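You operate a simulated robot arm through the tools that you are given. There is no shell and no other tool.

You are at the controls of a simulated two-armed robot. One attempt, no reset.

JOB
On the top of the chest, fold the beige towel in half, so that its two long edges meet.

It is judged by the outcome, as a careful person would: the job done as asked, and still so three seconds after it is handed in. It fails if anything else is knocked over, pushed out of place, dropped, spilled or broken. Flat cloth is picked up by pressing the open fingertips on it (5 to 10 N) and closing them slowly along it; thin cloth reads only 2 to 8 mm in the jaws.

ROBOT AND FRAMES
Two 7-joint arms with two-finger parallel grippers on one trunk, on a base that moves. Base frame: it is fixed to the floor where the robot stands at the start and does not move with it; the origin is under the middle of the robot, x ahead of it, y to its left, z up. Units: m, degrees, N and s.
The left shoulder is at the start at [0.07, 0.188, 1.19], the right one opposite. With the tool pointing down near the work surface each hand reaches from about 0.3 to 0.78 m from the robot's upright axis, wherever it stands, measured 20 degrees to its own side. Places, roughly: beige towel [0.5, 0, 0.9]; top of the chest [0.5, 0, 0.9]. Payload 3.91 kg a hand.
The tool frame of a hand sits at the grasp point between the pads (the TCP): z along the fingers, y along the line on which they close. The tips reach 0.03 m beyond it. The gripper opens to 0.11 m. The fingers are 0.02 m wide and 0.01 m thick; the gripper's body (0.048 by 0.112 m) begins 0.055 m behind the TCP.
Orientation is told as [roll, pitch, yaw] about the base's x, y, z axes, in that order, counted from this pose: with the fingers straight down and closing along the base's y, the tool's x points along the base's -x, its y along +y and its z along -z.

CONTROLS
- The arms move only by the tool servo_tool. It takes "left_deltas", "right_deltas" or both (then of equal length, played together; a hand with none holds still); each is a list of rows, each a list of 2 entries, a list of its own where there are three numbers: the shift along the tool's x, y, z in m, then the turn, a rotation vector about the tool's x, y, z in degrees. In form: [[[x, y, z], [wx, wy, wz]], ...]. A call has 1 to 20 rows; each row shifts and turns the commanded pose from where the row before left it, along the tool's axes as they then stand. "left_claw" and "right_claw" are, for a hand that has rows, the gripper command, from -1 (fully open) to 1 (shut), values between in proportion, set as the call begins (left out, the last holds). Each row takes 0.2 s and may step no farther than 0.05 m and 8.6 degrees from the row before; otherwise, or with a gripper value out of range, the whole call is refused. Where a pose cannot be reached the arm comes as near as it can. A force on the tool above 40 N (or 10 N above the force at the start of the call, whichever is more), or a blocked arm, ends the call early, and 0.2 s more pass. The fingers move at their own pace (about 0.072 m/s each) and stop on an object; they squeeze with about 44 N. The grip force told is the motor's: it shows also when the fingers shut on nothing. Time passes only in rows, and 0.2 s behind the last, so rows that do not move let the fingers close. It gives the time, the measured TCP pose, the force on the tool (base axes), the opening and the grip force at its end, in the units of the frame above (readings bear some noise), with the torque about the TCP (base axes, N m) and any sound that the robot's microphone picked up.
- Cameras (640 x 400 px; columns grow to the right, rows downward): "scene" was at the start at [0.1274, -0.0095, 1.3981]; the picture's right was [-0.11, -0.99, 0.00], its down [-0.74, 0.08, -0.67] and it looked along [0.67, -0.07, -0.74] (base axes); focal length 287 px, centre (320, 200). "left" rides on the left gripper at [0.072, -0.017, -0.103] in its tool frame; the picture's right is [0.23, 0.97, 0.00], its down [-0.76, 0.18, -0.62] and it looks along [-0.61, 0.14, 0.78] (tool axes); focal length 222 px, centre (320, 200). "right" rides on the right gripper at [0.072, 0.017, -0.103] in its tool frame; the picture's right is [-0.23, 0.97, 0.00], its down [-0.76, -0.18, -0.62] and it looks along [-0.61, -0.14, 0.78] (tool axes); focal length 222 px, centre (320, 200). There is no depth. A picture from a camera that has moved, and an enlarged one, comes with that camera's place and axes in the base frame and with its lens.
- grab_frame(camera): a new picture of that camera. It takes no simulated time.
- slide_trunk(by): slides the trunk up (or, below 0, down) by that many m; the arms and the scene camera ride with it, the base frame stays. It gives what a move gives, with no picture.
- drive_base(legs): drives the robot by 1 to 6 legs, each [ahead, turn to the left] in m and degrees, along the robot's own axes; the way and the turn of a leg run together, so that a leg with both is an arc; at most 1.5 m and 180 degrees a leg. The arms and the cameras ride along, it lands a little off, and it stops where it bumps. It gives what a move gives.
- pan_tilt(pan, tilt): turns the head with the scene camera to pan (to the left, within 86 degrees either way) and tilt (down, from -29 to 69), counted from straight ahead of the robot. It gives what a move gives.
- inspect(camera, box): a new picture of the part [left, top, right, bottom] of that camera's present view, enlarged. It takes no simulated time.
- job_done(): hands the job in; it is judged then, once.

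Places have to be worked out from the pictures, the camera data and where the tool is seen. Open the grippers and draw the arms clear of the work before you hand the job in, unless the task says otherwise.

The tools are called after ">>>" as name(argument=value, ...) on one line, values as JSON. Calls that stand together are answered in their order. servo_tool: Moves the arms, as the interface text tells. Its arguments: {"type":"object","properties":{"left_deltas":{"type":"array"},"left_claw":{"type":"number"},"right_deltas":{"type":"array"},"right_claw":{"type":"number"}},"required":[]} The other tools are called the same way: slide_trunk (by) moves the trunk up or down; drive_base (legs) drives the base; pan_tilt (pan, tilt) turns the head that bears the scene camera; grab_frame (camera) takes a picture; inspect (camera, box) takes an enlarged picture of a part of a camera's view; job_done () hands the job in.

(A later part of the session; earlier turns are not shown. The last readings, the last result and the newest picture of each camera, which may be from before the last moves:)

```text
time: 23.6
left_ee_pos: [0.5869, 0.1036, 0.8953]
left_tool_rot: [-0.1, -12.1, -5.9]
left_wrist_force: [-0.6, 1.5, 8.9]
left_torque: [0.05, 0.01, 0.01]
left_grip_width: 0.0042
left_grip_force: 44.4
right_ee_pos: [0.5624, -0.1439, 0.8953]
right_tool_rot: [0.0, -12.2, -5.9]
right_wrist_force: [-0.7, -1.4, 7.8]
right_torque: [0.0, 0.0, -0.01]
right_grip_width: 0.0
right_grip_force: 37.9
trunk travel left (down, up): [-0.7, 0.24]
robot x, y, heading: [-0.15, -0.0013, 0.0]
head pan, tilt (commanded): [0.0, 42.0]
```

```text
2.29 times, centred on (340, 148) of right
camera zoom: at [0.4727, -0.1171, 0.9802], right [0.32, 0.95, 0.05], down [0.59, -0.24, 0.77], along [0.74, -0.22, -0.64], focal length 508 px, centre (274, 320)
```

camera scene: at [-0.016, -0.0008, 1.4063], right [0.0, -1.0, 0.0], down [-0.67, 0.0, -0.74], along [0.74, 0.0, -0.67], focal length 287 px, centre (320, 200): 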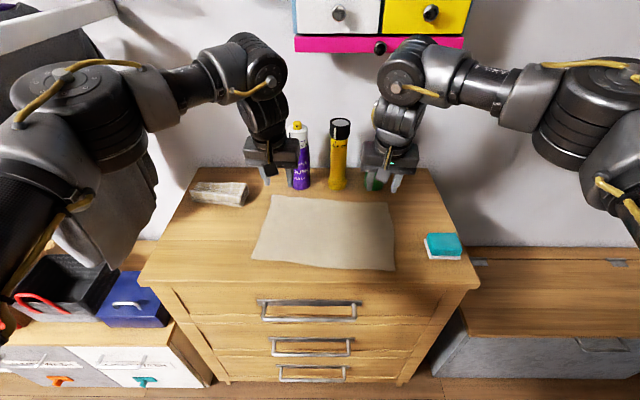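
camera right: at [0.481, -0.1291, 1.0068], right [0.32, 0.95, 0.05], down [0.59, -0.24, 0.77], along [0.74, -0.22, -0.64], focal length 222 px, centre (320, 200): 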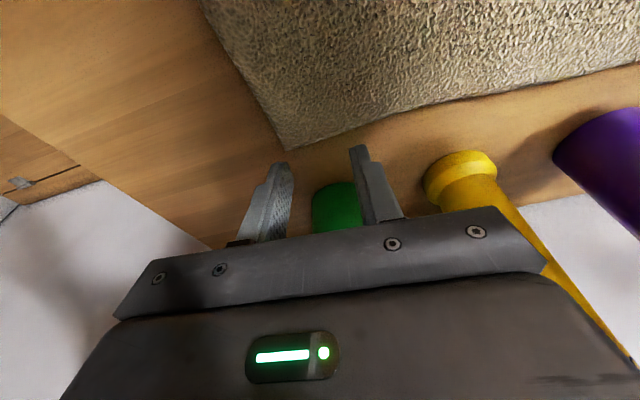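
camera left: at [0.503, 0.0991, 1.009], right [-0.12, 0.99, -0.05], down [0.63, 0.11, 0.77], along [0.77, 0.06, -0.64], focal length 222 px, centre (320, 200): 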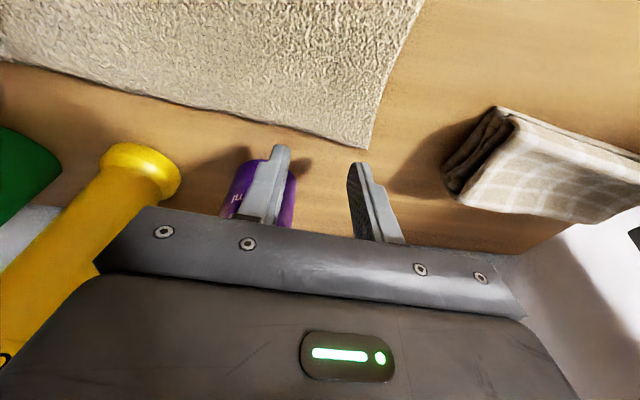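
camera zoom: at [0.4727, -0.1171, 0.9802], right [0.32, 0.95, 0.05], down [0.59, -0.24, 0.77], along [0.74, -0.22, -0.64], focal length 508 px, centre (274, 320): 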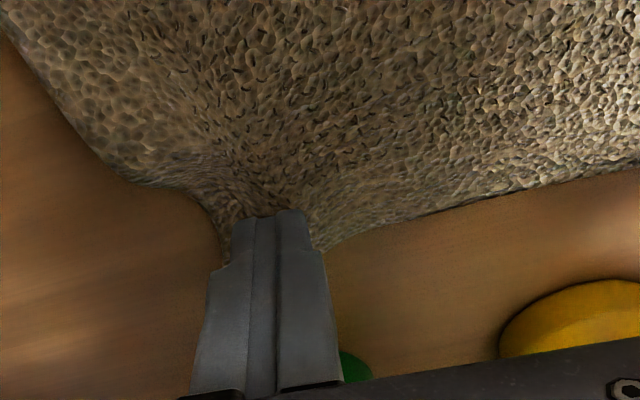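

The left hand has the towel (4.2 mm in the jaws, 44 N), but the right jaws closed to 0.0 mm, so the cloth slipped out there. I'll lift the right hand, reopen it, and look before trying again.

>>> servo_tool(right_deltas=[[[-0.0031, 0, -0.0147], [0, 0, 0]], [[0, 0, 0], [0, 0, 0]], [[0, 0, 0], [0, 0, 0]]])

>>> servo_tool(right_deltas=[[[0, 0, 0], [0, 0, 0]], [[0, 0, 0], [0, 0, 0]], [[0, 0, 0], [0, 0, 0]]], right_claw=0.27)

>>> inspect(camera="right", box=[200, 60, 480, 235])

>>> inspect(camera="scene", box=[240, 130, 420, 242])

```text
time: 24.4
left_ee_pos: [0.5868, 0.1029, 0.895]
left_tool_rot: [0.0, -12.0, -5.9]
left_wrist_force: [-2.5, 1.3, 12.3]
left_torque: [0.04, 0.12, 0.01]
left_grip_width: 0.0039
left_grip_force: 43.9
right_ee_pos: [0.5634, -0.1432, 0.9092]
right_tool_rot: [0.0, -12.0, -6.0]
right_wrist_force: [0.0, -0.2, -0.4]
right_torque: [-0.01, 0.0, 0.01]
right_grip_width: 0.0001
right_grip_force: 37.5
trunk travel left (down, up): [-0.7, 0.24]
robot x, y, heading: [-0.149, 0.0008, 0.2]
head pan, tilt (commanded): [0.0, 42.0]
```

```text
time: 25.2
left_ee_pos: [0.5869, 0.1043, 0.8946]
left_tool_rot: [0.0, -12.0, -5.9]
left_wrist_force: [-2.8, 1.7, 12.8]
left_torque: [0.08, 0.13, -0.01]
left_grip_width: 0.0039
left_grip_force: 44.2
right_ee_pos: [0.5639, -0.1448, 0.9108]
right_tool_rot: [0.1, -12.1, -5.9]
right_wrist_force: [-1.0, 0.4, 0.5]
right_torque: [0.01, 0.02, -0.03]
right_grip_width: 0.0401
right_grip_force: 0.0
trunk travel left (down, up): [-0.7, 0.24]
robot x, y, heading: [-0.149, 0.0025, 0.1]
head pan, tilt (commanded): [0.0, 42.0]
```

```text
2.29 times, centred on (340, 148) of right
camera zoom: at [0.4731, -0.117, 0.9954], right [0.32, 0.95, 0.05], down [0.59, -0.24, 0.77], along [0.74, -0.22, -0.64], focal length 508 px, centre (274, 320)
```

zoom: 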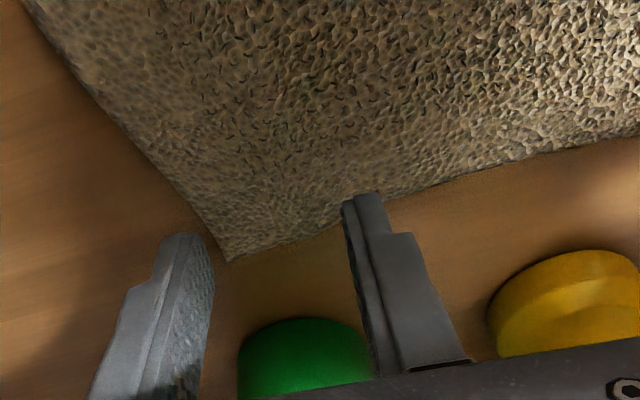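

```text
3.56 times, centred on (330, 186) of scene
camera zoom: at [-0.0187, -0.0006, 1.4066], right [0.0, -1.0, 0.0], down [-0.67, 0.0, -0.74], along [0.74, 0.0, -0.67], focal length 1020 px, centre (284, 250)
```

zoom: 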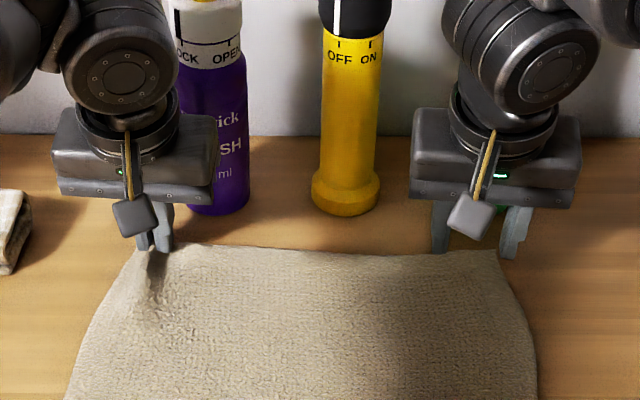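

The right corner was pulled about 2 cm inward when it slipped. I'll move the right hand inward by 17 mm and forward by 4 mm, come back down, and press a bit harder this time.

>>> servo_tool(right_deltas=[[[-0.0022, 0.0173, 0.0004], [0, 0, 0]], [[0.0015, 0, 0.0069], [0, 0, 0]], [[0.0012, 0, 0.0059], [0, 0, 0]], [[0, 0, 0], [0, 0, 0]]])

>>> inspect(camera="right", box=[200, 60, 480, 235])

>>> inspect(camera="scene", box=[240, 130, 420, 242])

```text
time: 26.2
left_ee_pos: [0.5866, 0.1036, 0.8939]
left_tool_rot: [0.0, -12.2, -5.9]
left_wrist_force: [-0.2, 1.1, 13.3]
left_torque: [0.07, 0.07, 0.01]
left_grip_width: 0.0039
left_grip_force: 44.6
right_ee_pos: [0.5673, -0.1265, 0.8959]
right_tool_rot: [0.1, -12.1, -5.8]
right_wrist_force: [-0.3, 0.7, 2.6]
right_torque: [0.04, -0.01, 0.0]
right_grip_width: 0.0402
right_grip_force: 0.0
trunk travel left (down, up): [-0.7, 0.24]
robot x, y, heading: [-0.1494, 0.0033, -0.2]
head pan, tilt (commanded): [0.0, 42.0]
```

```text
2.29 times, centred on (340, 148) of right
camera zoom: at [0.4766, -0.0996, 0.9813], right [0.32, 0.95, 0.05], down [0.59, -0.24, 0.77], along [0.74, -0.22, -0.64], focal length 508 px, centre (274, 320)
```

zoom: 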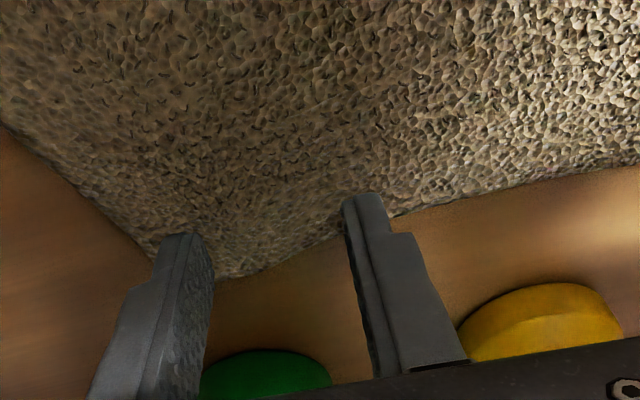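

```text
3.56 times, centred on (330, 186) of scene
camera zoom: at [-0.0186, -0.0009, 1.4066], right [0.0, -1.0, 0.0], down [-0.67, 0.0, -0.74], along [0.74, 0.0, -0.67], focal length 1020 px, centre (284, 250)
```

zoom: 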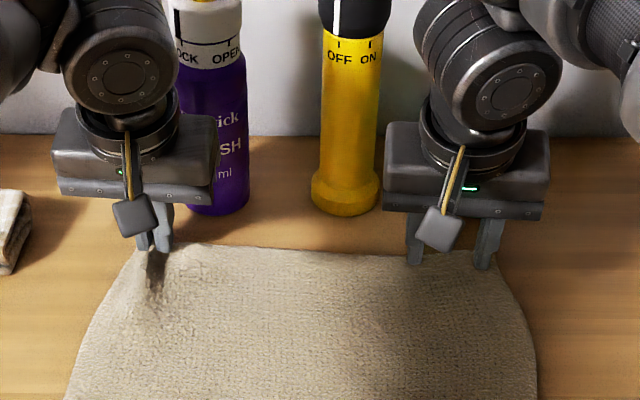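

The right fingers now both sit well on the cloth, at 2.6 N. I'll press to about 10 N and close slowly.

>>> servo_tool(right_deltas=[[[0.0003, 0, 0.0012], [0, 0, 0]], [[0.0003, 0, 0.0012], [0, 0, 0]], [[0, 0, 0], [0, 0, 0]]])

>>> servo_tool(right_deltas=[[[0, 0, 0], [0, 0, 0]], [[0, 0, 0], [0, 0, 0]]], right_claw=0.38)

>>> servo_tool(right_deltas=[[[0, 0, 0], [0, 0, 0]], [[0, 0, 0], [0, 0, 0]]], right_claw=0.48)

>>> servo_tool(right_deltas=[[[0, 0, 0], [0, 0, 0]], [[0, 0, 0], [0, 0, 0]]], right_claw=0.58)

>>> inspect(camera="right", box=[200, 60, 480, 235])

```text
time: 27.0
left_ee_pos: [0.5858, 0.104, 0.8934]
left_tool_rot: [0.0, -12.1, -5.9]
left_wrist_force: [2.4, 0.5, 8.3]
left_torque: [0.03, -0.05, -0.02]
left_grip_width: 0.0038
left_grip_force: 43.6
right_ee_pos: [0.568, -0.1265, 0.8944]
right_tool_rot: [0.0, -12.3, -5.9]
right_wrist_force: [0.7, -1.3, 13.7]
right_torque: [-0.02, 0.04, 0.03]
right_grip_width: 0.0399
right_grip_force: 0.0
trunk travel left (down, up): [-0.7, 0.24]
robot x, y, heading: [-0.1487, -0.0008, 0.0]
head pan, tilt (commanded): [0.0, 42.0]
```

```text
time: 27.6
left_ee_pos: [0.5864, 0.1038, 0.8942]
left_tool_rot: [0.0, -12.1, -5.9]
left_wrist_force: [1.8, -2.1, 7.3]
left_torque: [0.01, -0.05, -0.02]
left_grip_width: 0.0041
left_grip_force: 43.8
right_ee_pos: [0.5668, -0.1259, 0.8939]
right_tool_rot: [0.0, -12.2, -5.9]
right_wrist_force: [2.6, 0.6, 17.8]
right_torque: [0.02, -0.04, -0.02]
right_grip_width: 0.0322
right_grip_force: 0.1
trunk travel left (down, up): [-0.7, 0.24]
robot x, y, heading: [-0.1471, -0.0001, -0.1]
head pan, tilt (commanded): [0.0, 42.0]
```

```text
time: 28.2
left_ee_pos: [0.5868, 0.1051, 0.8944]
left_tool_rot: [0.0, -12.1, -5.9]
left_wrist_force: [0.7, -2.7, 5.4]
left_torque: [-0.06, 0.01, -0.02]
left_grip_width: 0.0043
left_grip_force: 43.6
right_ee_pos: [0.566, -0.1261, 0.8931]
right_tool_rot: [0.0, -12.2, -5.9]
right_wrist_force: [2.3, 1.9, 19.7]
right_torque: [0.13, 0.01, -0.02]
right_grip_width: 0.0294
right_grip_force: 0.3
trunk travel left (down, up): [-0.7, 0.24]
robot x, y, heading: [-0.1515, 0.0015, 0.0]
head pan, tilt (commanded): [0.0, 42.0]
```

```text
time: 28.8
left_ee_pos: [0.5853, 0.1041, 0.8954]
left_tool_rot: [0.0, -12.2, -5.9]
left_wrist_force: [2.0, -4.0, 4.3]
left_torque: [-0.1, -0.04, 0.01]
left_grip_width: 0.004
left_grip_force: 44.2
right_ee_pos: [0.5666, -0.1259, 0.8938]
right_tool_rot: [0.1, -12.2, -5.9]
right_wrist_force: [0.1, 4.7, 19.7]
right_torque: [0.04, 0.03, -0.02]
right_grip_width: 0.0221
right_grip_force: 0.0
trunk travel left (down, up): [-0.7, 0.24]
robot x, y, heading: [-0.1531, -0.0036, 0.0]
head pan, tilt (commanded): [0.0, 42.0]
```

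```text
2.29 times, centred on (340, 148) of right
camera zoom: at [0.4755, -0.0987, 0.9795], right [0.32, 0.95, 0.05], down [0.59, -0.24, 0.77], along [0.74, -0.22, -0.64], focal length 508 px, centre (274, 320)
```

zoom: 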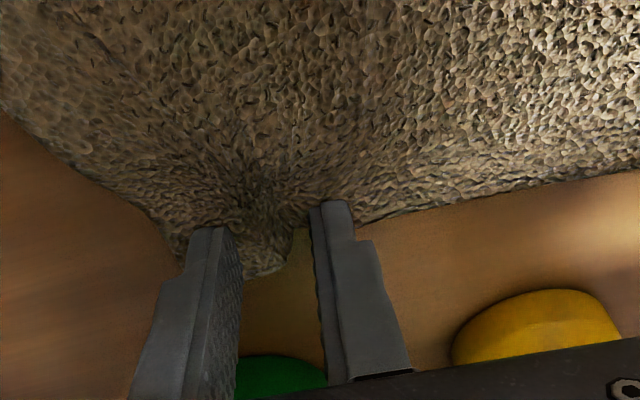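

The ridge between the right fingers is bigger now, but the press rose to about 20 N. I'll ease off by about 1.2 mm and continue closing.

>>> servo_tool(right_deltas=[[[-0.0002, 0, -0.0012], [0, 0, 0]], [[0, 0, 0], [0, 0, 0]]], right_claw=0.68)

>>> servo_tool(right_deltas=[[[0, 0, 0], [0, 0, 0]], [[0, 0, 0], [0, 0, 0]]], right_claw=0.78)

>>> servo_tool(right_deltas=[[[0, 0, 0], [0, 0, 0]], [[0, 0, 0], [0, 0, 0]]], right_claw=0.88)

>>> servo_tool(right_deltas=[[[0, 0, 0], [0, 0, 0]], [[0, 0, 0], [0, 0, 0]], [[0, 0, 0], [0, 0, 0]]], right_claw=1.0)

>>> inspect(camera="right", box=[200, 60, 480, 235])

>>> inspect(camera="scene", box=[240, 160, 400, 280])

```text
time: 29.4
left_ee_pos: [0.5851, 0.1046, 0.8946]
left_tool_rot: [0.0, -12.1, -6.0]
left_wrist_force: [-2.4, -3.5, 7.6]
left_torque: [-0.09, 0.1, 0.01]
left_grip_width: 0.0038
left_grip_force: 43.9
right_ee_pos: [0.5672, -0.1262, 0.8937]
right_tool_rot: [0.0, -12.0, -5.8]
right_wrist_force: [-0.5, 4.1, 10.8]
right_torque: [0.16, 0.06, 0.02]
right_grip_width: 0.018
right_grip_force: 0.2
trunk travel left (down, up): [-0.7, 0.24]
robot x, y, heading: [-0.1505, -0.0031, 0.1]
head pan, tilt (commanded): [0.0, 42.0]
```

```text
time: 30.0
left_ee_pos: [0.5862, 0.1044, 0.8947]
left_tool_rot: [0.0, -12.1, -5.9]
left_wrist_force: [-1.3, -1.3, 6.7]
left_torque: [0.02, 0.1, 0.02]
left_grip_width: 0.0042
left_grip_force: 44.1
right_ee_pos: [0.566, -0.128, 0.8942]
right_tool_rot: [-0.1, -12.1, -5.8]
right_wrist_force: [-1.3, 1.3, 8.7]
right_torque: [0.03, 0.06, -0.02]
right_grip_width: 0.012
right_grip_force: 0.0
trunk travel left (down, up): [-0.7, 0.24]
robot x, y, heading: [-0.1493, -0.0015, 0.1]
head pan, tilt (commanded): [0.0, 42.0]
```

```text
time: 30.6
left_ee_pos: [0.586, 0.1049, 0.8942]
left_tool_rot: [0.0, -12.2, -5.9]
left_wrist_force: [-2.2, -1.2, 7.5]
left_torque: [-0.01, 0.14, 0.01]
left_grip_width: 0.0038
left_grip_force: 44.5
right_ee_pos: [0.5675, -0.127, 0.8942]
right_tool_rot: [0.0, -12.0, -6.0]
right_wrist_force: [0.5, 0.2, 7.3]
right_torque: [0.05, 0.04, 0.01]
right_grip_width: 0.0069
right_grip_force: 0.3
trunk travel left (down, up): [-0.7, 0.24]
robot x, y, heading: [-0.1451, -0.0, 0.2]
head pan, tilt (commanded): [0.0, 42.0]
```

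```text
time: 31.4
left_ee_pos: [0.5857, 0.1038, 0.8939]
left_tool_rot: [0.0, -12.1, -5.8]
left_wrist_force: [-2.1, -0.4, 8.9]
left_torque: [-0.02, 0.06, 0.01]
left_grip_width: 0.0041
left_grip_force: 44.2
right_ee_pos: [0.5673, -0.1272, 0.895]
right_tool_rot: [-0.2, -12.2, -5.9]
right_wrist_force: [0.9, 1.8, 6.7]
right_torque: [0.01, 0.0, 0.04]
right_grip_width: 0.0026
right_grip_force: 42.5
trunk travel left (down, up): [-0.7, 0.24]
robot x, y, heading: [-0.1515, -0.0012, 0.1]
head pan, tilt (commanded): [0.0, 42.0]
```

```text
2.29 times, centred on (340, 148) of right
camera zoom: at [0.4762, -0.0999, 0.9802], right [0.32, 0.95, 0.05], down [0.59, -0.24, 0.77], along [0.74, -0.22, -0.64], focal length 508 px, centre (274, 320)
```

zoom: 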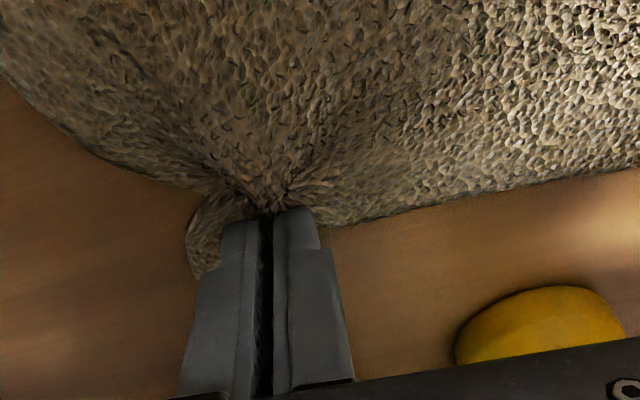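

```text
3.33 times, centred on (320, 220) of scene
camera zoom: at [-0.019, -0.0006, 1.4066], right [0.0, -1.0, 0.0], down [-0.67, 0.0, -0.74], along [0.74, 0.0, -0.67], focal length 956 px, centre (320, 133)
```

zoom: 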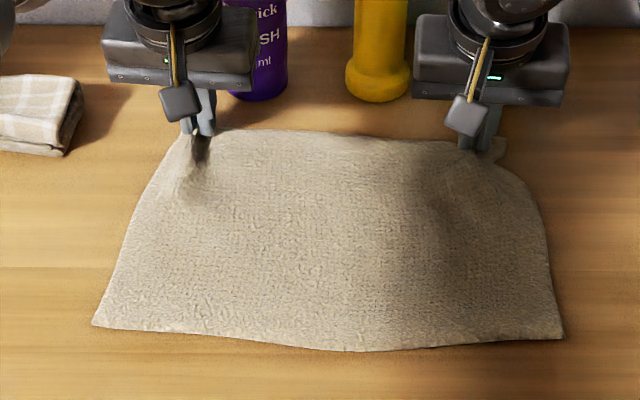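

Both hands now hold cloth (left 4.1 mm, right 2.6 mm, about 43 N each). I'll lift both together by about 5 cm and check that it holds.

>>> servo_tool(left_deltas=[[[-0.0021, 0, -0.0098], [0, 0, 0]], [[-0.0021, 0, -0.0098], [0, 0, 0]], [[-0.0021, 0, -0.0098], [0, 0, 0]], [[-0.0021, 0, -0.0098], [0, 0, 0]], [[-0.0021, 0, -0.0098], [0, 0, 0]], [[0, 0, 0], [0, 0, 0]]], right_deltas=[[[-0.0021, 0, -0.0098], [0, 0, 0]], [[-0.0021, 0, -0.0098], [0, 0, 0]], [[-0.0021, 0, -0.0098], [0, 0, 0]], [[-0.0021, 0, -0.0098], [0, 0, 0]], [[-0.0021, 0, -0.0098], [0, 0, 0]], [[0, 0, 0], [0, 0, 0]]])

>>> grab_frame(camera="scene")

>>> inspect(camera="scene", box=[240, 150, 400, 280])

>>> grab_frame(camera="right")

>>> grab_frame(camera="left")

```text
time: 32.8
left_ee_pos: [0.59, 0.105, 0.9412]
left_tool_rot: [0.0, -11.9, -5.9]
left_wrist_force: [0.9, -1.1, -1.2]
left_torque: [0.01, -0.01, -0.04]
left_grip_width: 0.0039
left_grip_force: 43.7
right_ee_pos: [0.5706, -0.1269, 0.9434]
right_tool_rot: [0.0, -11.8, -5.8]
right_wrist_force: [0.2, 0.9, -0.7]
right_torque: [0.08, 0.0, -0.02]
right_grip_width: 0.0025
right_grip_force: 42.7
trunk travel left (down, up): [-0.7, 0.24]
robot x, y, heading: [-0.1507, -0.0007, -0.1]
head pan, tilt (commanded): [0.0, 42.0]
```

```text
taken
camera scene: at [-0.0155, -0.0006, 1.4062], right [0.0, -1.0, 0.0], down [-0.67, 0.0, -0.74], along [0.74, 0.0, -0.67], focal length 287 px, centre (320, 200)
```

scene: 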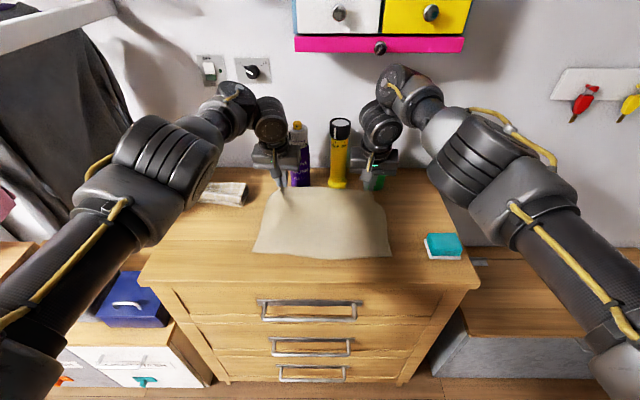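

```text
3.08 times, centred on (320, 215) of scene
camera zoom: at [-0.0155, -0.0006, 1.4062], right [0.0, -1.0, 0.0], down [-0.67, 0.0, -0.74], along [0.74, 0.0, -0.67], focal length 882 px, centre (320, 154)
```

zoom: 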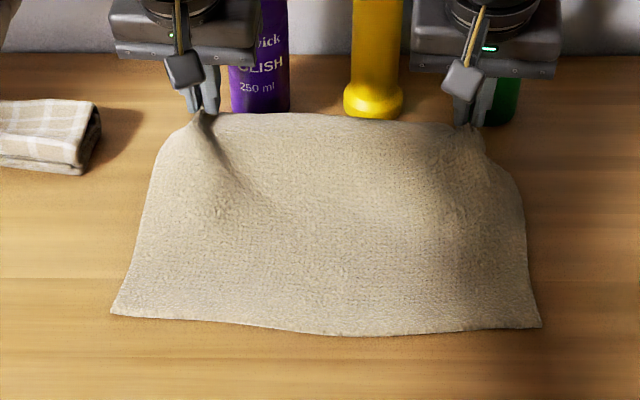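

```text
taken
camera right: at [0.4791, -0.1003, 1.0292], right [0.32, 0.95, 0.05], down [0.59, -0.24, 0.77], along [0.74, -0.22, -0.64], focal length 222 px, centre (320, 200)
```

right: 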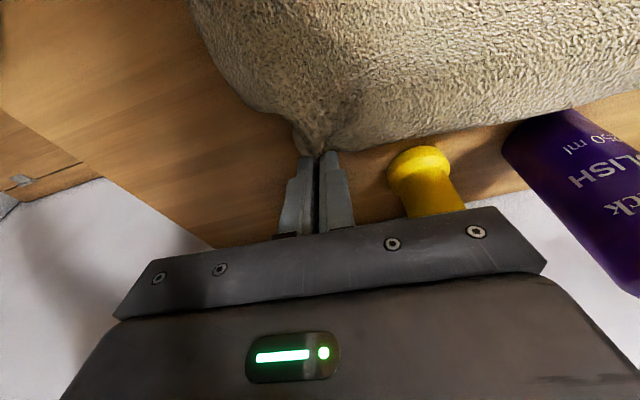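

```text
taken
camera left: at [0.495, 0.0977, 1.0283], right [-0.12, 0.99, -0.05], down [0.63, 0.11, 0.77], along [0.77, 0.06, -0.64], focal length 222 px, centre (320, 200)
```

left: 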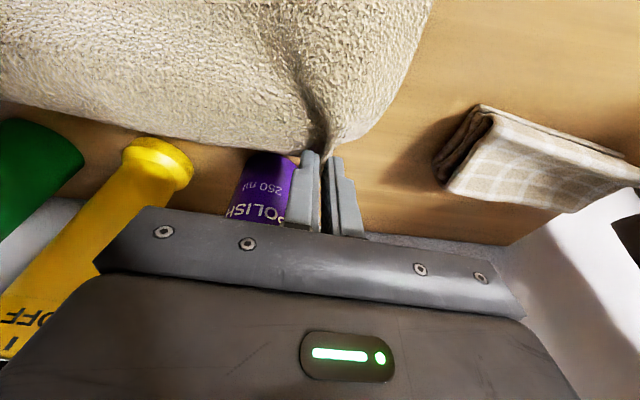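

Both corners lift cleanly and the grips hold. Next I'll carry the far edge up and back toward the robot along an arc, tilting the wrists as it goes so the edge tends to roll over, and stop about halfway to check.

>>> servo_tool(left_deltas=[[[0.015, 0, -0.012], [0, -3, 0]], [[0.015, 0, -0.012], [0, -3, 0]], [[0.0166, 0, -0.011], [0, -3.5, 0]], [[0.0166, 0, -0.011], [0, -3.5, 0]], [[0.017, 0, -0.0086], [0, -3.5, 0]], [[0.017, 0, -0.0086], [0, -3.5, 0]], [[0, 0, 0], [0, 0, 0]]], right_deltas=[[[0.0142, 0, -0.0119], [0, -3, 0]], [[0.0142, 0, -0.0119], [0, -3, 0]], [[0.0157, 0, -0.0108], [0, -3.5, 0]], [[0.0157, 0, -0.0108], [0, -3.5, 0]], [[0.0162, 0, -0.0082], [0, -3.5, 0]], [[0.0162, 0, -0.0082], [0, -3.5, 0]], [[0, 0, 0], [0, 0, 0]]])

>>> inspect(camera="scene", box=[230, 140, 410, 280])

>>> grab_frame(camera="right")

>>> grab_frame(camera="left")

```text
time: 34.4
left_ee_pos: [0.5716, 0.1053, 0.9515]
left_tool_rot: [0.0, -14.8, -5.8]
left_wrist_force: [-2.1, -5.6, -0.1]
left_torque: [-0.15, 0.08, 0.02]
left_grip_width: 0.0042
left_grip_force: 44.5
left hand out of reach, approached as far as the arm can: row 2, 3, 4, 5, 6
right_ee_pos: [0.481, -0.1171, 0.967]
right_tool_rot: [0.1, -31.9, -5.8]
right_wrist_force: [0.7, 5.3, -1.0]
right_torque: [0.23, -0.05, -0.01]
right_grip_width: 0.0023
right_grip_force: 42.5
right hand out of reach, approached as far as the arm can: row 6
trunk travel left (down, up): [-0.7, 0.24]
robot x, y, heading: [-0.1476, -0.0005, 0.2]
head pan, tilt (commanded): [0.0, 42.0]
```

```text
2.86 times, centred on (320, 210) of scene
camera zoom: at [-0.016, -0.0005, 1.4063], right [0.0, -1.0, 0.0], down [-0.67, 0.0, -0.74], along [0.74, 0.0, -0.67], focal length 819 px, centre (320, 171)
```

zoom: 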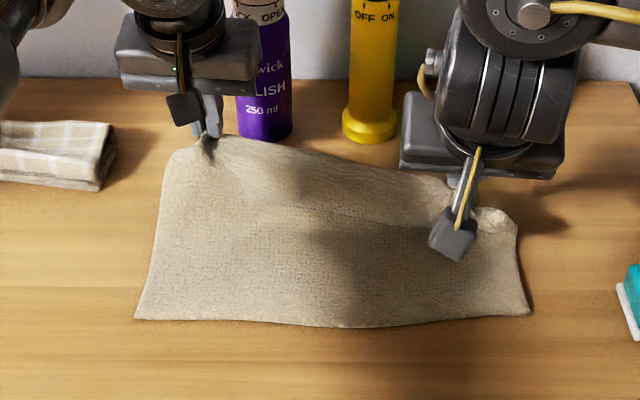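

```text
taken
camera right: at [0.3659, -0.0886, 1.0157], right [0.29, 0.95, 0.12], down [0.3, -0.21, 0.93], along [0.91, -0.23, -0.34], focal length 222 px, centre (320, 200)
```

right: 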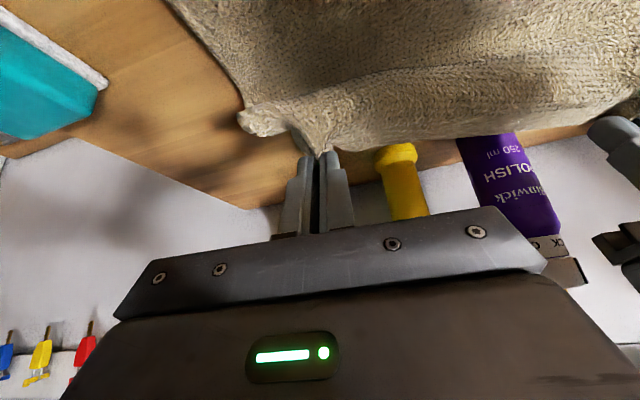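

```text
taken
camera left: at [0.473, 0.1002, 1.0333], right [-0.12, 0.99, -0.06], down [0.59, 0.12, 0.8], along [0.8, 0.06, -0.6], focal length 222 px, centre (320, 200)
```

left: 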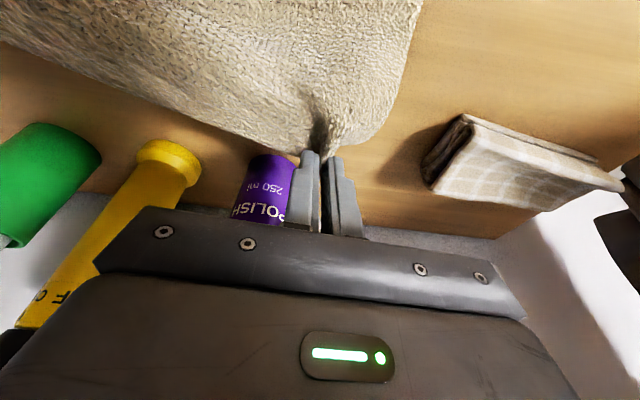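

The left arm stopped early, out of reach at about 15° of tilt, while the right followed almost to the end. I'll send the left hand a null row to see where its commanded pose now stands.

>>> servo_tool(left_deltas=[[[0, 0, 0], [0, 0, 0]]])

```text
time: 34.8
left_ee_pos: [0.5711, 0.1069, 0.952]
left_tool_rot: [0.0, -14.9, -5.9]
left_wrist_force: [-1.7, -4.4, 0.0]
left_torque: [-0.18, 0.07, 0.02]
left_grip_width: 0.004
left_grip_force: 44.4
right_ee_pos: [0.481, -0.1176, 0.9679]
right_tool_rot: [0.0, -32.0, -5.7]
right_wrist_force: [1.6, 5.2, -0.7]
right_torque: [0.21, -0.07, 0.03]
right_grip_width: 0.0026
right_grip_force: 42.7
trunk travel left (down, up): [-0.7, 0.24]
robot x, y, heading: [-0.1549, -0.0004, 0.0]
head pan, tilt (commanded): [0.0, 42.0]
```

The commanded pose was reset to where the left hand actually is. I'll try a pure translation toward the robot without any extra tilt.

>>> servo_tool(left_deltas=[[[0.018, 0, -0.0099], [0, 0, 0]], [[0, 0, 0], [0, 0, 0]]])

```text
time: 35.4
left_ee_pos: [0.5727, 0.1048, 0.9513]
left_tool_rot: [0.0, -15.0, -5.8]
left_wrist_force: [-1.9, -4.9, 0.8]
left_torque: [-0.18, 0.07, 0.02]
left_grip_width: 0.004
left_grip_force: 44.5
left hand out of reach, approached as far as the arm can: row 1
right_ee_pos: [0.4806, -0.1181, 0.9667]
right_tool_rot: [0.0, -31.9, -5.7]
right_wrist_force: [2.0, 5.8, -0.3]
right_torque: [0.17, -0.02, 0.0]
right_grip_width: 0.0026
right_grip_force: 42.6
trunk travel left (down, up): [-0.7, 0.24]
robot x, y, heading: [-0.1495, 0.0027, 0.1]
head pan, tilt (commanded): [0.0, 42.0]
```

The left hand is still blocked. I'll look at the arm's posture to understand what limits it.

>>> grab_frame(camera="scene")

>>> servo_tool(left_deltas=[[[0.0, 0, -0.01], [0, 0, 0]], [[0, 0, 0], [0, 0, 0]]])

```text
taken
camera scene: at [-0.016, -0.0005, 1.4063], right [0.0, -1.0, 0.0], down [-0.67, 0.0, -0.74], along [0.74, 0.0, -0.67], focal length 287 px, centre (320, 200)
```

scene: 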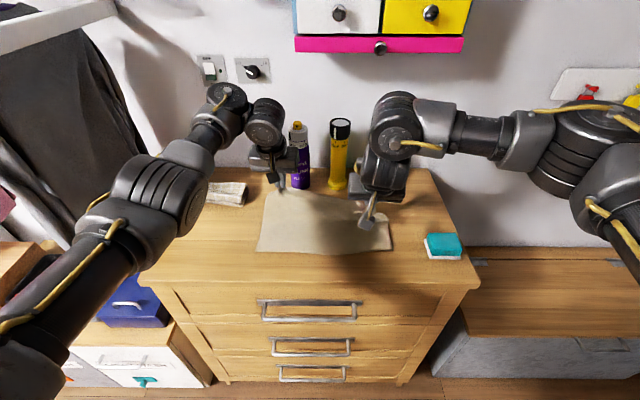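

```text
time: 36.0
left_ee_pos: [0.5692, 0.1058, 0.9619]
left_tool_rot: [-0.1, -14.9, -5.8]
left_wrist_force: [-0.8, -4.3, -0.8]
left_torque: [-0.15, 0.05, 0.03]
left_grip_width: 0.0041
left_grip_force: 43.9
right_ee_pos: [0.4803, -0.1182, 0.9665]
right_tool_rot: [0.0, -31.8, -5.8]
right_wrist_force: [3.1, 4.5, -0.7]
right_torque: [0.17, -0.03, 0.01]
right_grip_width: 0.0024
right_grip_force: 42.4
trunk travel left (down, up): [-0.7, 0.24]
robot x, y, heading: [-0.1484, 0.0007, 0.2]
head pan, tilt (commanded): [0.0, 42.0]
```

The left hand can still rise; only tilting or coming closer is limited. So I'll leave the arm posture as it is and carry the edge back by driving the base. First I'll bring the right hand forward again to match the left, and test whether the left wrist can take 3° more tilt.

>>> servo_tool(left_deltas=[[[0, 0, 0], [0, -3, 0]], [[0, 0, 0], [0, 0, 0]], [[0, 0, 0], [0, 0, 0]], [[0, 0, 0], [0, 0, 0]], [[0, 0, 0], [0, 0, 0]], [[0, 0, 0], [0, 0, 0]]], right_deltas=[[[-0.0138, 0, 0.01], [0, 0, 0]], [[-0.0138, 0, 0.01], [0, 0, 0]], [[-0.0138, 0, 0.01], [0, 0, 0]], [[-0.0138, 0, 0.01], [0, 0, 0]], [[0, 0, 0], [0, 0, 0]], [[0, 0, 0], [0, 0, 0]]])

>>> inspect(camera="scene", box=[230, 140, 410, 280])

```text
time: 37.4
left_ee_pos: [0.5699, 0.1055, 0.9614]
left_tool_rot: [0.0, -18.0, -5.9]
left_wrist_force: [0.5, -1.2, 0.2]
left_torque: [-0.09, 0.02, -0.01]
left_grip_width: 0.0039
left_grip_force: 43.7
right_ee_pos: [0.5469, -0.1266, 0.9626]
right_tool_rot: [-0.1, -31.9, -6.0]
right_wrist_force: [0.6, 1.0, -0.6]
right_torque: [0.13, -0.01, -0.01]
right_grip_width: 0.0023
right_grip_force: 42.4
trunk travel left (down, up): [-0.7, 0.24]
robot x, y, heading: [-0.1474, 0.0007, -0.1]
head pan, tilt (commanded): [0.0, 42.0]
```

```text
2.86 times, centred on (320, 210) of scene
camera zoom: at [-0.0159, -0.0006, 1.4063], right [0.0, -1.0, 0.0], down [-0.67, 0.0, -0.74], along [0.74, 0.0, -0.67], focal length 819 px, centre (320, 171)
```

zoom: 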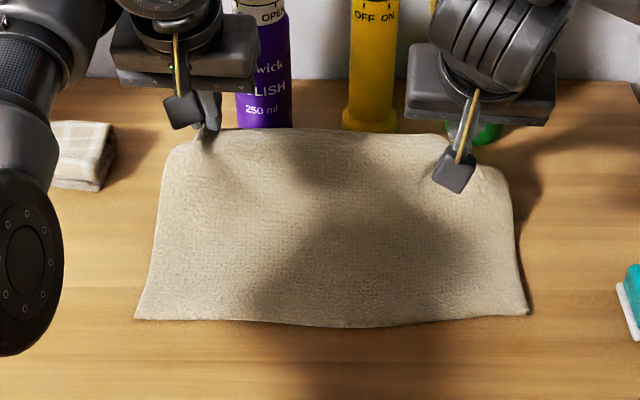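

Interesting: the left wrist took the extra tilt and the elbow shifted its posture. I'll check the whole scene.

>>> grab_frame(camera="scene")

>>> grab_frame(camera="left")

```text
taken
camera scene: at [-0.0159, -0.0006, 1.4063], right [0.0, -1.0, 0.0], down [-0.67, 0.0, -0.74], along [0.74, 0.0, -0.67], focal length 287 px, centre (320, 200)
```

scene: 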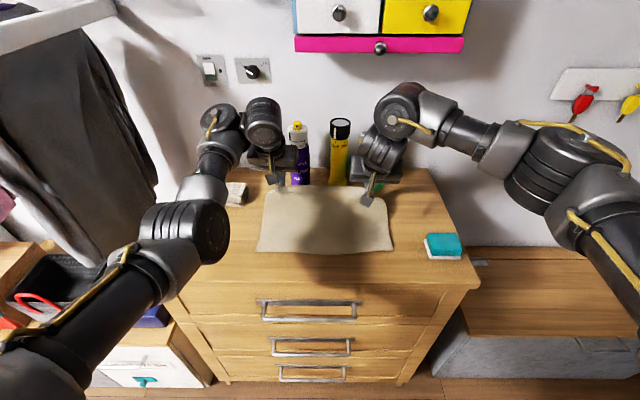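

```text
taken
camera left: at [0.4663, 0.1007, 1.0373], right [-0.11, 0.99, -0.07], down [0.55, 0.12, 0.83], along [0.83, 0.06, -0.56], focal length 222 px, centre (320, 200)
```

left: 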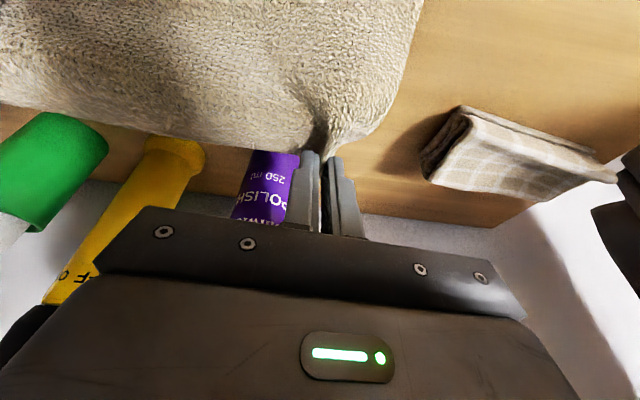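

The near edge now runs almost straight along y: NL (0.408, 0.153), NR (0.411, -0.174). That puts the fold line at x ≈ 0.52. The hands are at a matching height, so I'll drive back 9 cm to swing the far edge over.

>>> drive_base(legs=[[-0.09, 0]])

>>> grab_frame(camera="scene")

>>> grab_frame(camera="left")

>>> grab_frame(camera="right")

```text
time: 38.5
left_ee_pos: [0.4834, 0.107, 0.9583]
left_tool_rot: [0.0, -17.8, -5.9]
left_wrist_force: [1.3, -2.1, 0.0]
left_torque: [-0.08, 0.04, 0.03]
left_grip_width: 0.004
left_grip_force: 43.7
right_ee_pos: [0.461, -0.1274, 0.961]
right_tool_rot: [0.0, -31.7, -6.0]
right_wrist_force: [0.0, 2.1, 0.4]
right_torque: [0.1, 0.06, 0.02]
right_grip_width: 0.0025
right_grip_force: 42.8
trunk travel left (down, up): [-0.7, 0.24]
robot x, y, heading: [-0.2382, 0.0023, 0.1]
head pan, tilt (commanded): [0.0, 42.0]
```

```text
taken
camera scene: at [-0.0977, -0.0008, 1.4059], right [0.0, -1.0, 0.0], down [-0.67, 0.0, -0.74], along [0.74, 0.0, -0.67], focal length 287 px, centre (320, 200)
```

scene: 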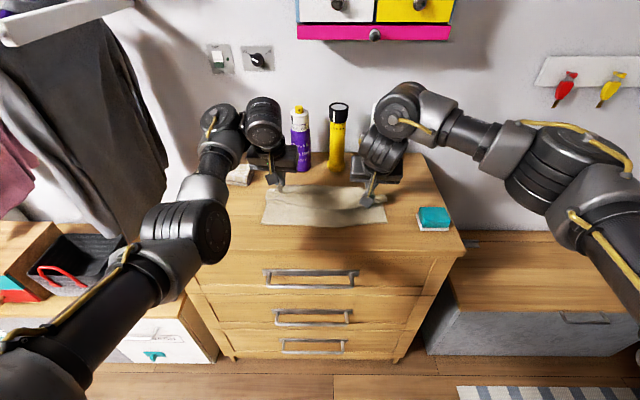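

```text
taken
camera left: at [0.3811, 0.1008, 1.035], right [-0.11, 0.99, -0.07], down [0.55, 0.12, 0.83], along [0.83, 0.06, -0.56], focal length 222 px, centre (320, 200)
```

left: 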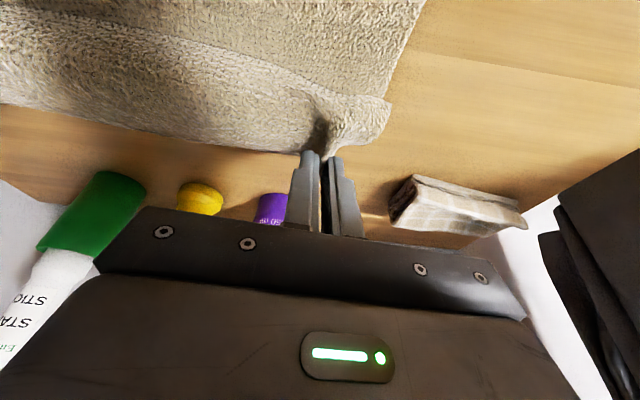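

```text
taken
camera right: at [0.3469, -0.0977, 1.01], right [0.29, 0.95, 0.12], down [0.3, -0.21, 0.93], along [0.91, -0.24, -0.35], focal length 222 px, centre (320, 200)
```

right: 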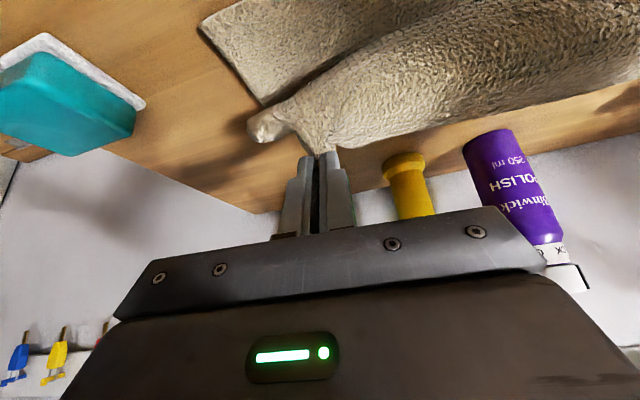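

The towel is swinging over well. I'll zoom in to see the near edge and the fold.

>>> inspect(camera="scene", box=[240, 130, 410, 240])

```text
3.64 times, centred on (325, 185) of scene
camera zoom: at [-0.0977, -0.0008, 1.4059], right [0.0, -1.0, 0.0], down [-0.67, 0.0, -0.74], along [0.74, 0.0, -0.67], focal length 1043 px, centre (302, 254)
```

zoom: 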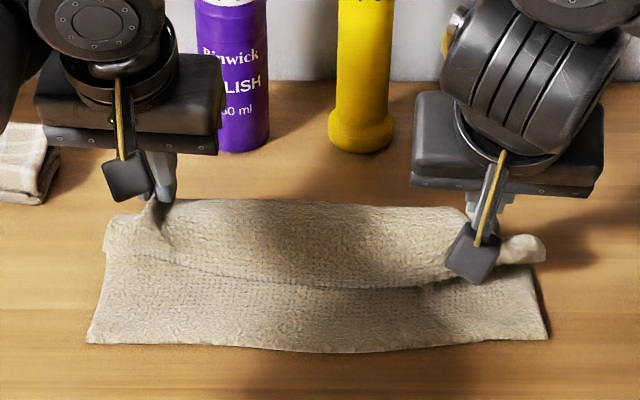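

The edge is carried about half-way over, the near edge sits at x ≈ 0.415 and the fold line at about 0.527. I'll lower both hands about 2.5 cm and even up the right hand before the last stretch.

>>> servo_tool(left_deltas=[[[0.0025, 0, 0.0079], [0, 0, 0]], [[0.0025, 0, 0.0079], [0, 0, 0]], [[0.0025, 0, 0.0079], [0, 0, 0]], [[0, 0, 0], [0, 0, 0]]], right_deltas=[[[0.0024, 0, 0.0103], [0, 0, 0]], [[0.0024, 0, 0.0103], [0, 0, 0]], [[0.0024, 0, 0.0103], [0, 0, 0]], [[0, 0, 0], [0, 0, 0]]])

>>> inspect(camera="scene", box=[240, 130, 410, 240])

```text
time: 39.5
left_ee_pos: [0.4777, 0.1068, 0.9369]
left_tool_rot: [0.0, -18.0, -6.1]
left_wrist_force: [0.1, -2.5, -0.8]
left_torque: [-0.12, 0.01, -0.03]
left_grip_width: 0.0041
left_grip_force: 44.0
right_ee_pos: [0.4662, -0.1287, 0.9339]
right_tool_rot: [0.1, -32.0, -5.9]
right_wrist_force: [-0.8, 3.7, -0.3]
right_torque: [0.14, 0.01, -0.03]
right_grip_width: 0.0024
right_grip_force: 42.0
trunk travel left (down, up): [-0.7, 0.24]
robot x, y, heading: [-0.2372, -0.0013, 0.1]
head pan, tilt (commanded): [0.0, 42.0]
```

```text
3.64 times, centred on (325, 185) of scene
camera zoom: at [-0.1047, -0.0005, 1.4061], right [0.0, -1.0, 0.0], down [-0.67, 0.0, -0.74], along [0.74, 0.0, -0.67], focal length 1043 px, centre (302, 254)
```

zoom: 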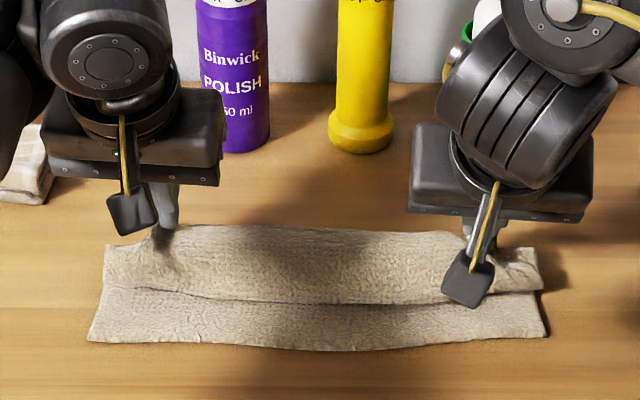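

The hands are level at P ≈ (0.485, 0.908) and the near edge is at x ≈ 0.41. I'll lower another 12 mm, then drive back 5 cm to bring the top layer's edge over the near edge.

>>> servo_tool(left_deltas=[[[0.0018, 0, 0.0057], [0, 0, 0]], [[0.0018, 0, 0.0057], [0, 0, 0]], [[0, 0, 0], [0, 0, 0]]], right_deltas=[[[0.0031, 0, 0.0051], [0, 0, 0]], [[0.0031, 0, 0.0051], [0, 0, 0]], [[0, 0, 0], [0, 0, 0]]])

>>> drive_base(legs=[[-0.045, 0]])

>>> grab_frame(camera="scene")

>>> inspect(camera="scene", box=[240, 120, 410, 230])

>>> grab_frame(camera="left")

>>> grab_frame(camera="right")

```text
time: 40.3
left_ee_pos: [0.4785, 0.1056, 0.9247]
left_tool_rot: [0.1, -18.2, -5.9]
left_wrist_force: [-0.1, -2.4, 0.0]
left_torque: [-0.12, -0.01, 0.01]
left_grip_width: 0.004
left_grip_force: 43.6
right_ee_pos: [0.467, -0.1278, 0.9232]
right_tool_rot: [0.0, -32.1, -5.9]
right_wrist_force: [0.5, 2.3, 1.1]
right_torque: [0.13, -0.02, 0.0]
right_grip_width: 0.0026
right_grip_force: 42.8
trunk travel left (down, up): [-0.7, 0.24]
robot x, y, heading: [-0.2395, 0.0003, 0.2]
head pan, tilt (commanded): [0.0, 42.0]
```

```text
time: 41.2
left_ee_pos: [0.4371, 0.1066, 0.9227]
left_tool_rot: [0.1, -18.0, -5.9]
left_wrist_force: [0.5, -3.0, 0.2]
left_torque: [-0.15, 0.05, -0.02]
left_grip_width: 0.004
left_grip_force: 44.2
right_ee_pos: [0.4252, -0.1283, 0.919]
right_tool_rot: [0.0, -31.8, -5.9]
right_wrist_force: [0.5, 3.0, -0.5]
right_torque: [0.11, 0.03, 0.0]
right_grip_width: 0.0024
right_grip_force: 42.5
trunk travel left (down, up): [-0.7, 0.24]
robot x, y, heading: [-0.2834, 0.0003, 0.2]
head pan, tilt (commanded): [0.0, 42.0]
```

```text
taken
camera scene: at [-0.1439, -0.0008, 1.4058], right [0.0, -1.0, 0.0], down [-0.67, 0.0, -0.74], along [0.74, 0.0, -0.67], focal length 287 px, centre (320, 200)
```

scene: 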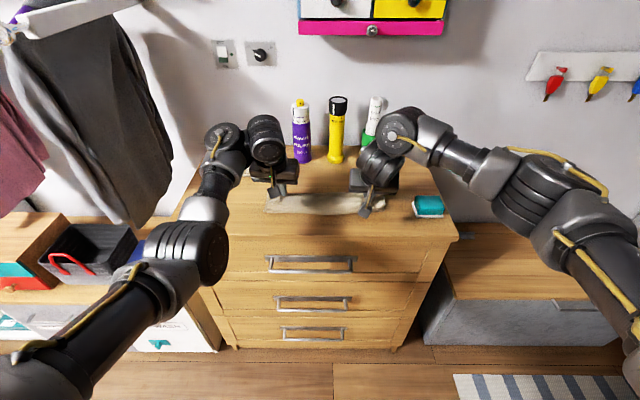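

```text
3.64 times, centred on (325, 175) of scene
camera zoom: at [-0.1439, -0.0008, 1.4058], right [0.0, -1.0, 0.0], down [-0.67, 0.0, -0.74], along [0.74, 0.0, -0.67], focal length 1043 px, centre (302, 291)
```

zoom: 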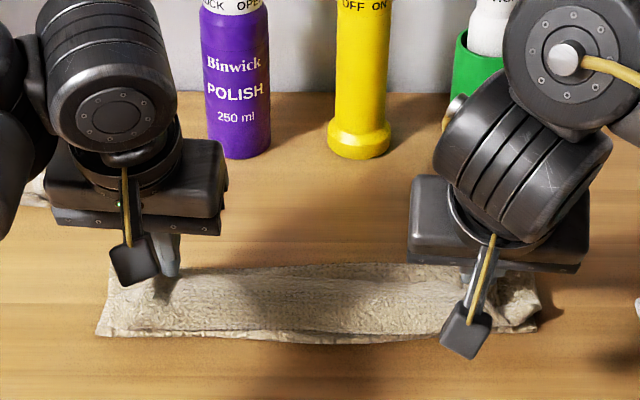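

```text
taken
camera left: at [0.3355, 0.1013, 0.9986], right [-0.12, 0.99, -0.07], down [0.55, 0.12, 0.83], along [0.83, 0.06, -0.56], focal length 222 px, centre (320, 200)
```

left: 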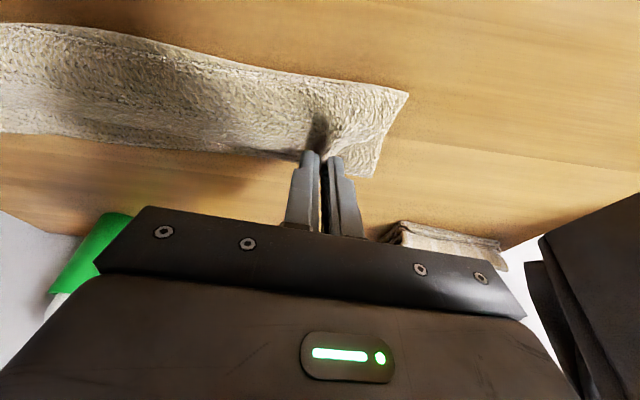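

```text
taken
camera right: at [0.3116, -0.099, 0.9682], right [0.29, 0.95, 0.12], down [0.3, -0.21, 0.93], along [0.91, -0.24, -0.35], focal length 222 px, centre (320, 200)
```

right: 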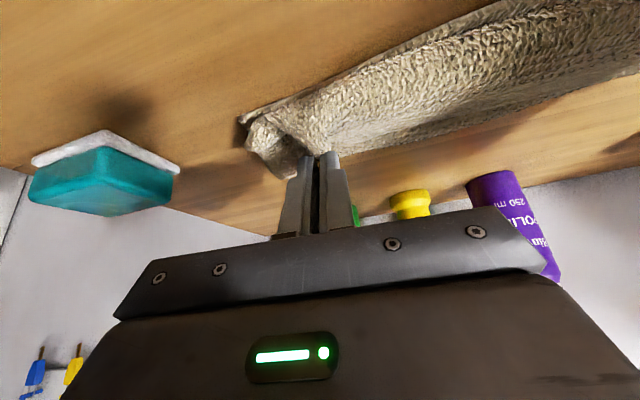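

The top layer has curled instead of lying flat, because the pinch at this shallow tilt makes the cloth leave toward the robot and loop under. I'll raise both hands to let the loop open out and tilt the wrists more, so the cloth hangs downward from the pinch.

>>> servo_tool(left_deltas=[[[-0.0119, 0, -0.014], [0, 0, 0]], [[-0.0119, 0, -0.014], [0, 0, 0]], [[-0.0119, 0, -0.014], [0, 0, 0]], [[0, 0, 0], [0, -4, 0]], [[0, 0, 0], [0, -4, 0]], [[0, 0, 0], [0, -4, 0]], [[0, 0, 0], [0, 0, 0]]], right_deltas=[[[-0.0149, 0, -0.0107], [0, 0, 0]], [[-0.0149, 0, -0.0107], [0, 0, 0]], [[-0.0149, 0, -0.0107], [0, 0, 0]], [[0, 0, 0], [0, -4, 0]], [[0, 0, 0], [0, -4, 0]], [[0, 0, 0], [0, -4, 0]], [[0, 0, 0], [0, 0, 0]]])

>>> grab_frame(camera="scene")

>>> inspect(camera="scene", box=[240, 120, 410, 230])

>>> grab_frame(camera="left")

>>> grab_frame(camera="right")

```text
time: 42.8
left_ee_pos: [0.4555, 0.1042, 0.9761]
left_tool_rot: [0.0, -30.2, -6.0]
left_wrist_force: [0.4, -2.8, 0.7]
left_torque: [-0.11, 0.03, 0.01]
left_grip_width: 0.0039
left_grip_force: 44.0
right_ee_pos: [0.4436, -0.1306, 0.9737]
right_tool_rot: [-0.1, -44.1, -6.0]
right_wrist_force: [0.5, 3.4, 0.1]
right_torque: [0.14, 0.01, -0.01]
right_grip_width: 0.0029
right_grip_force: 42.1
trunk travel left (down, up): [-0.7, 0.24]
robot x, y, heading: [-0.2844, -0.003, 0.1]
head pan, tilt (commanded): [0.0, 42.0]
```

```text
taken
camera scene: at [-0.1505, -0.0007, 1.4063], right [0.0, -1.0, 0.0], down [-0.67, 0.0, -0.74], along [0.74, 0.0, -0.67], focal length 287 px, centre (320, 200)
```

scene: 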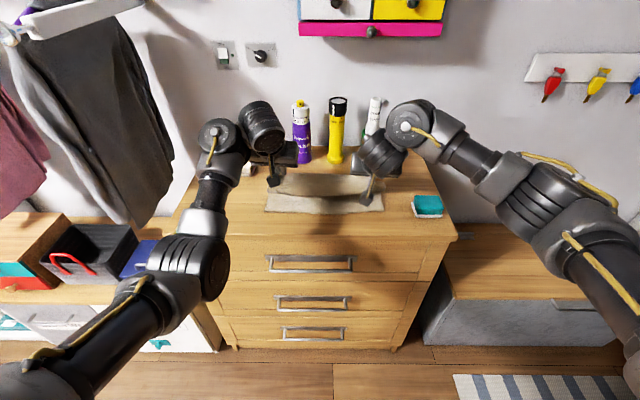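

```text
3.64 times, centred on (325, 175) of scene
camera zoom: at [-0.1505, -0.0007, 1.4063], right [0.0, -1.0, 0.0], down [-0.67, 0.0, -0.74], along [0.74, 0.0, -0.67], focal length 1043 px, centre (302, 291)
```

zoom: 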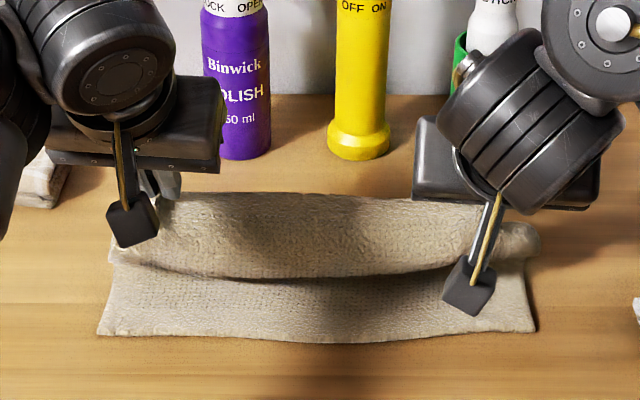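

```text
taken
camera left: at [0.3384, 0.1005, 1.0294], right [-0.1, 0.99, -0.11], down [0.36, 0.14, 0.92], along [0.93, 0.05, -0.37], focal length 222 px, centre (320, 200)
```

left: 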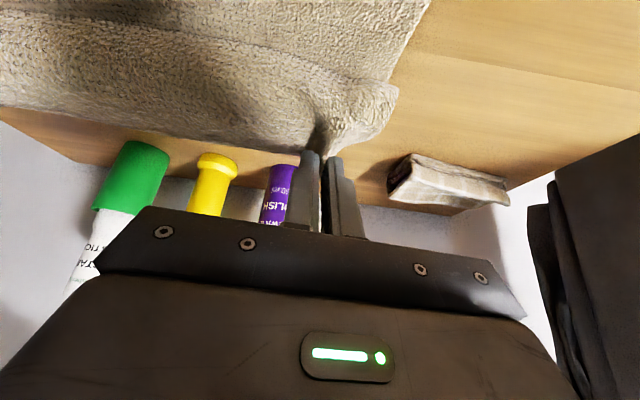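

```text
taken
camera right: at [0.3203, -0.1002, 0.9973], right [0.26, 0.95, 0.16], down [0.09, -0.19, 0.98], along [0.96, -0.24, -0.14], focal length 222 px, centre (320, 200)
```

right: 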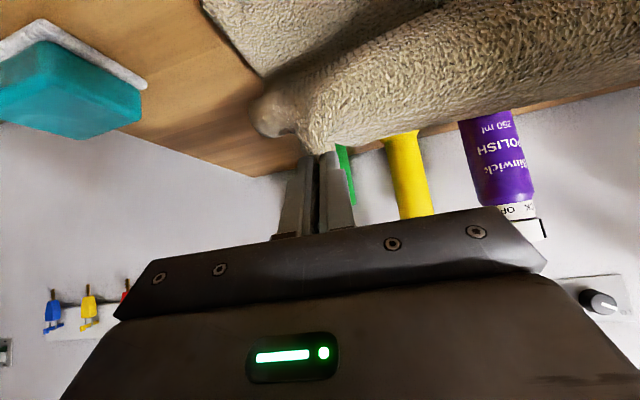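

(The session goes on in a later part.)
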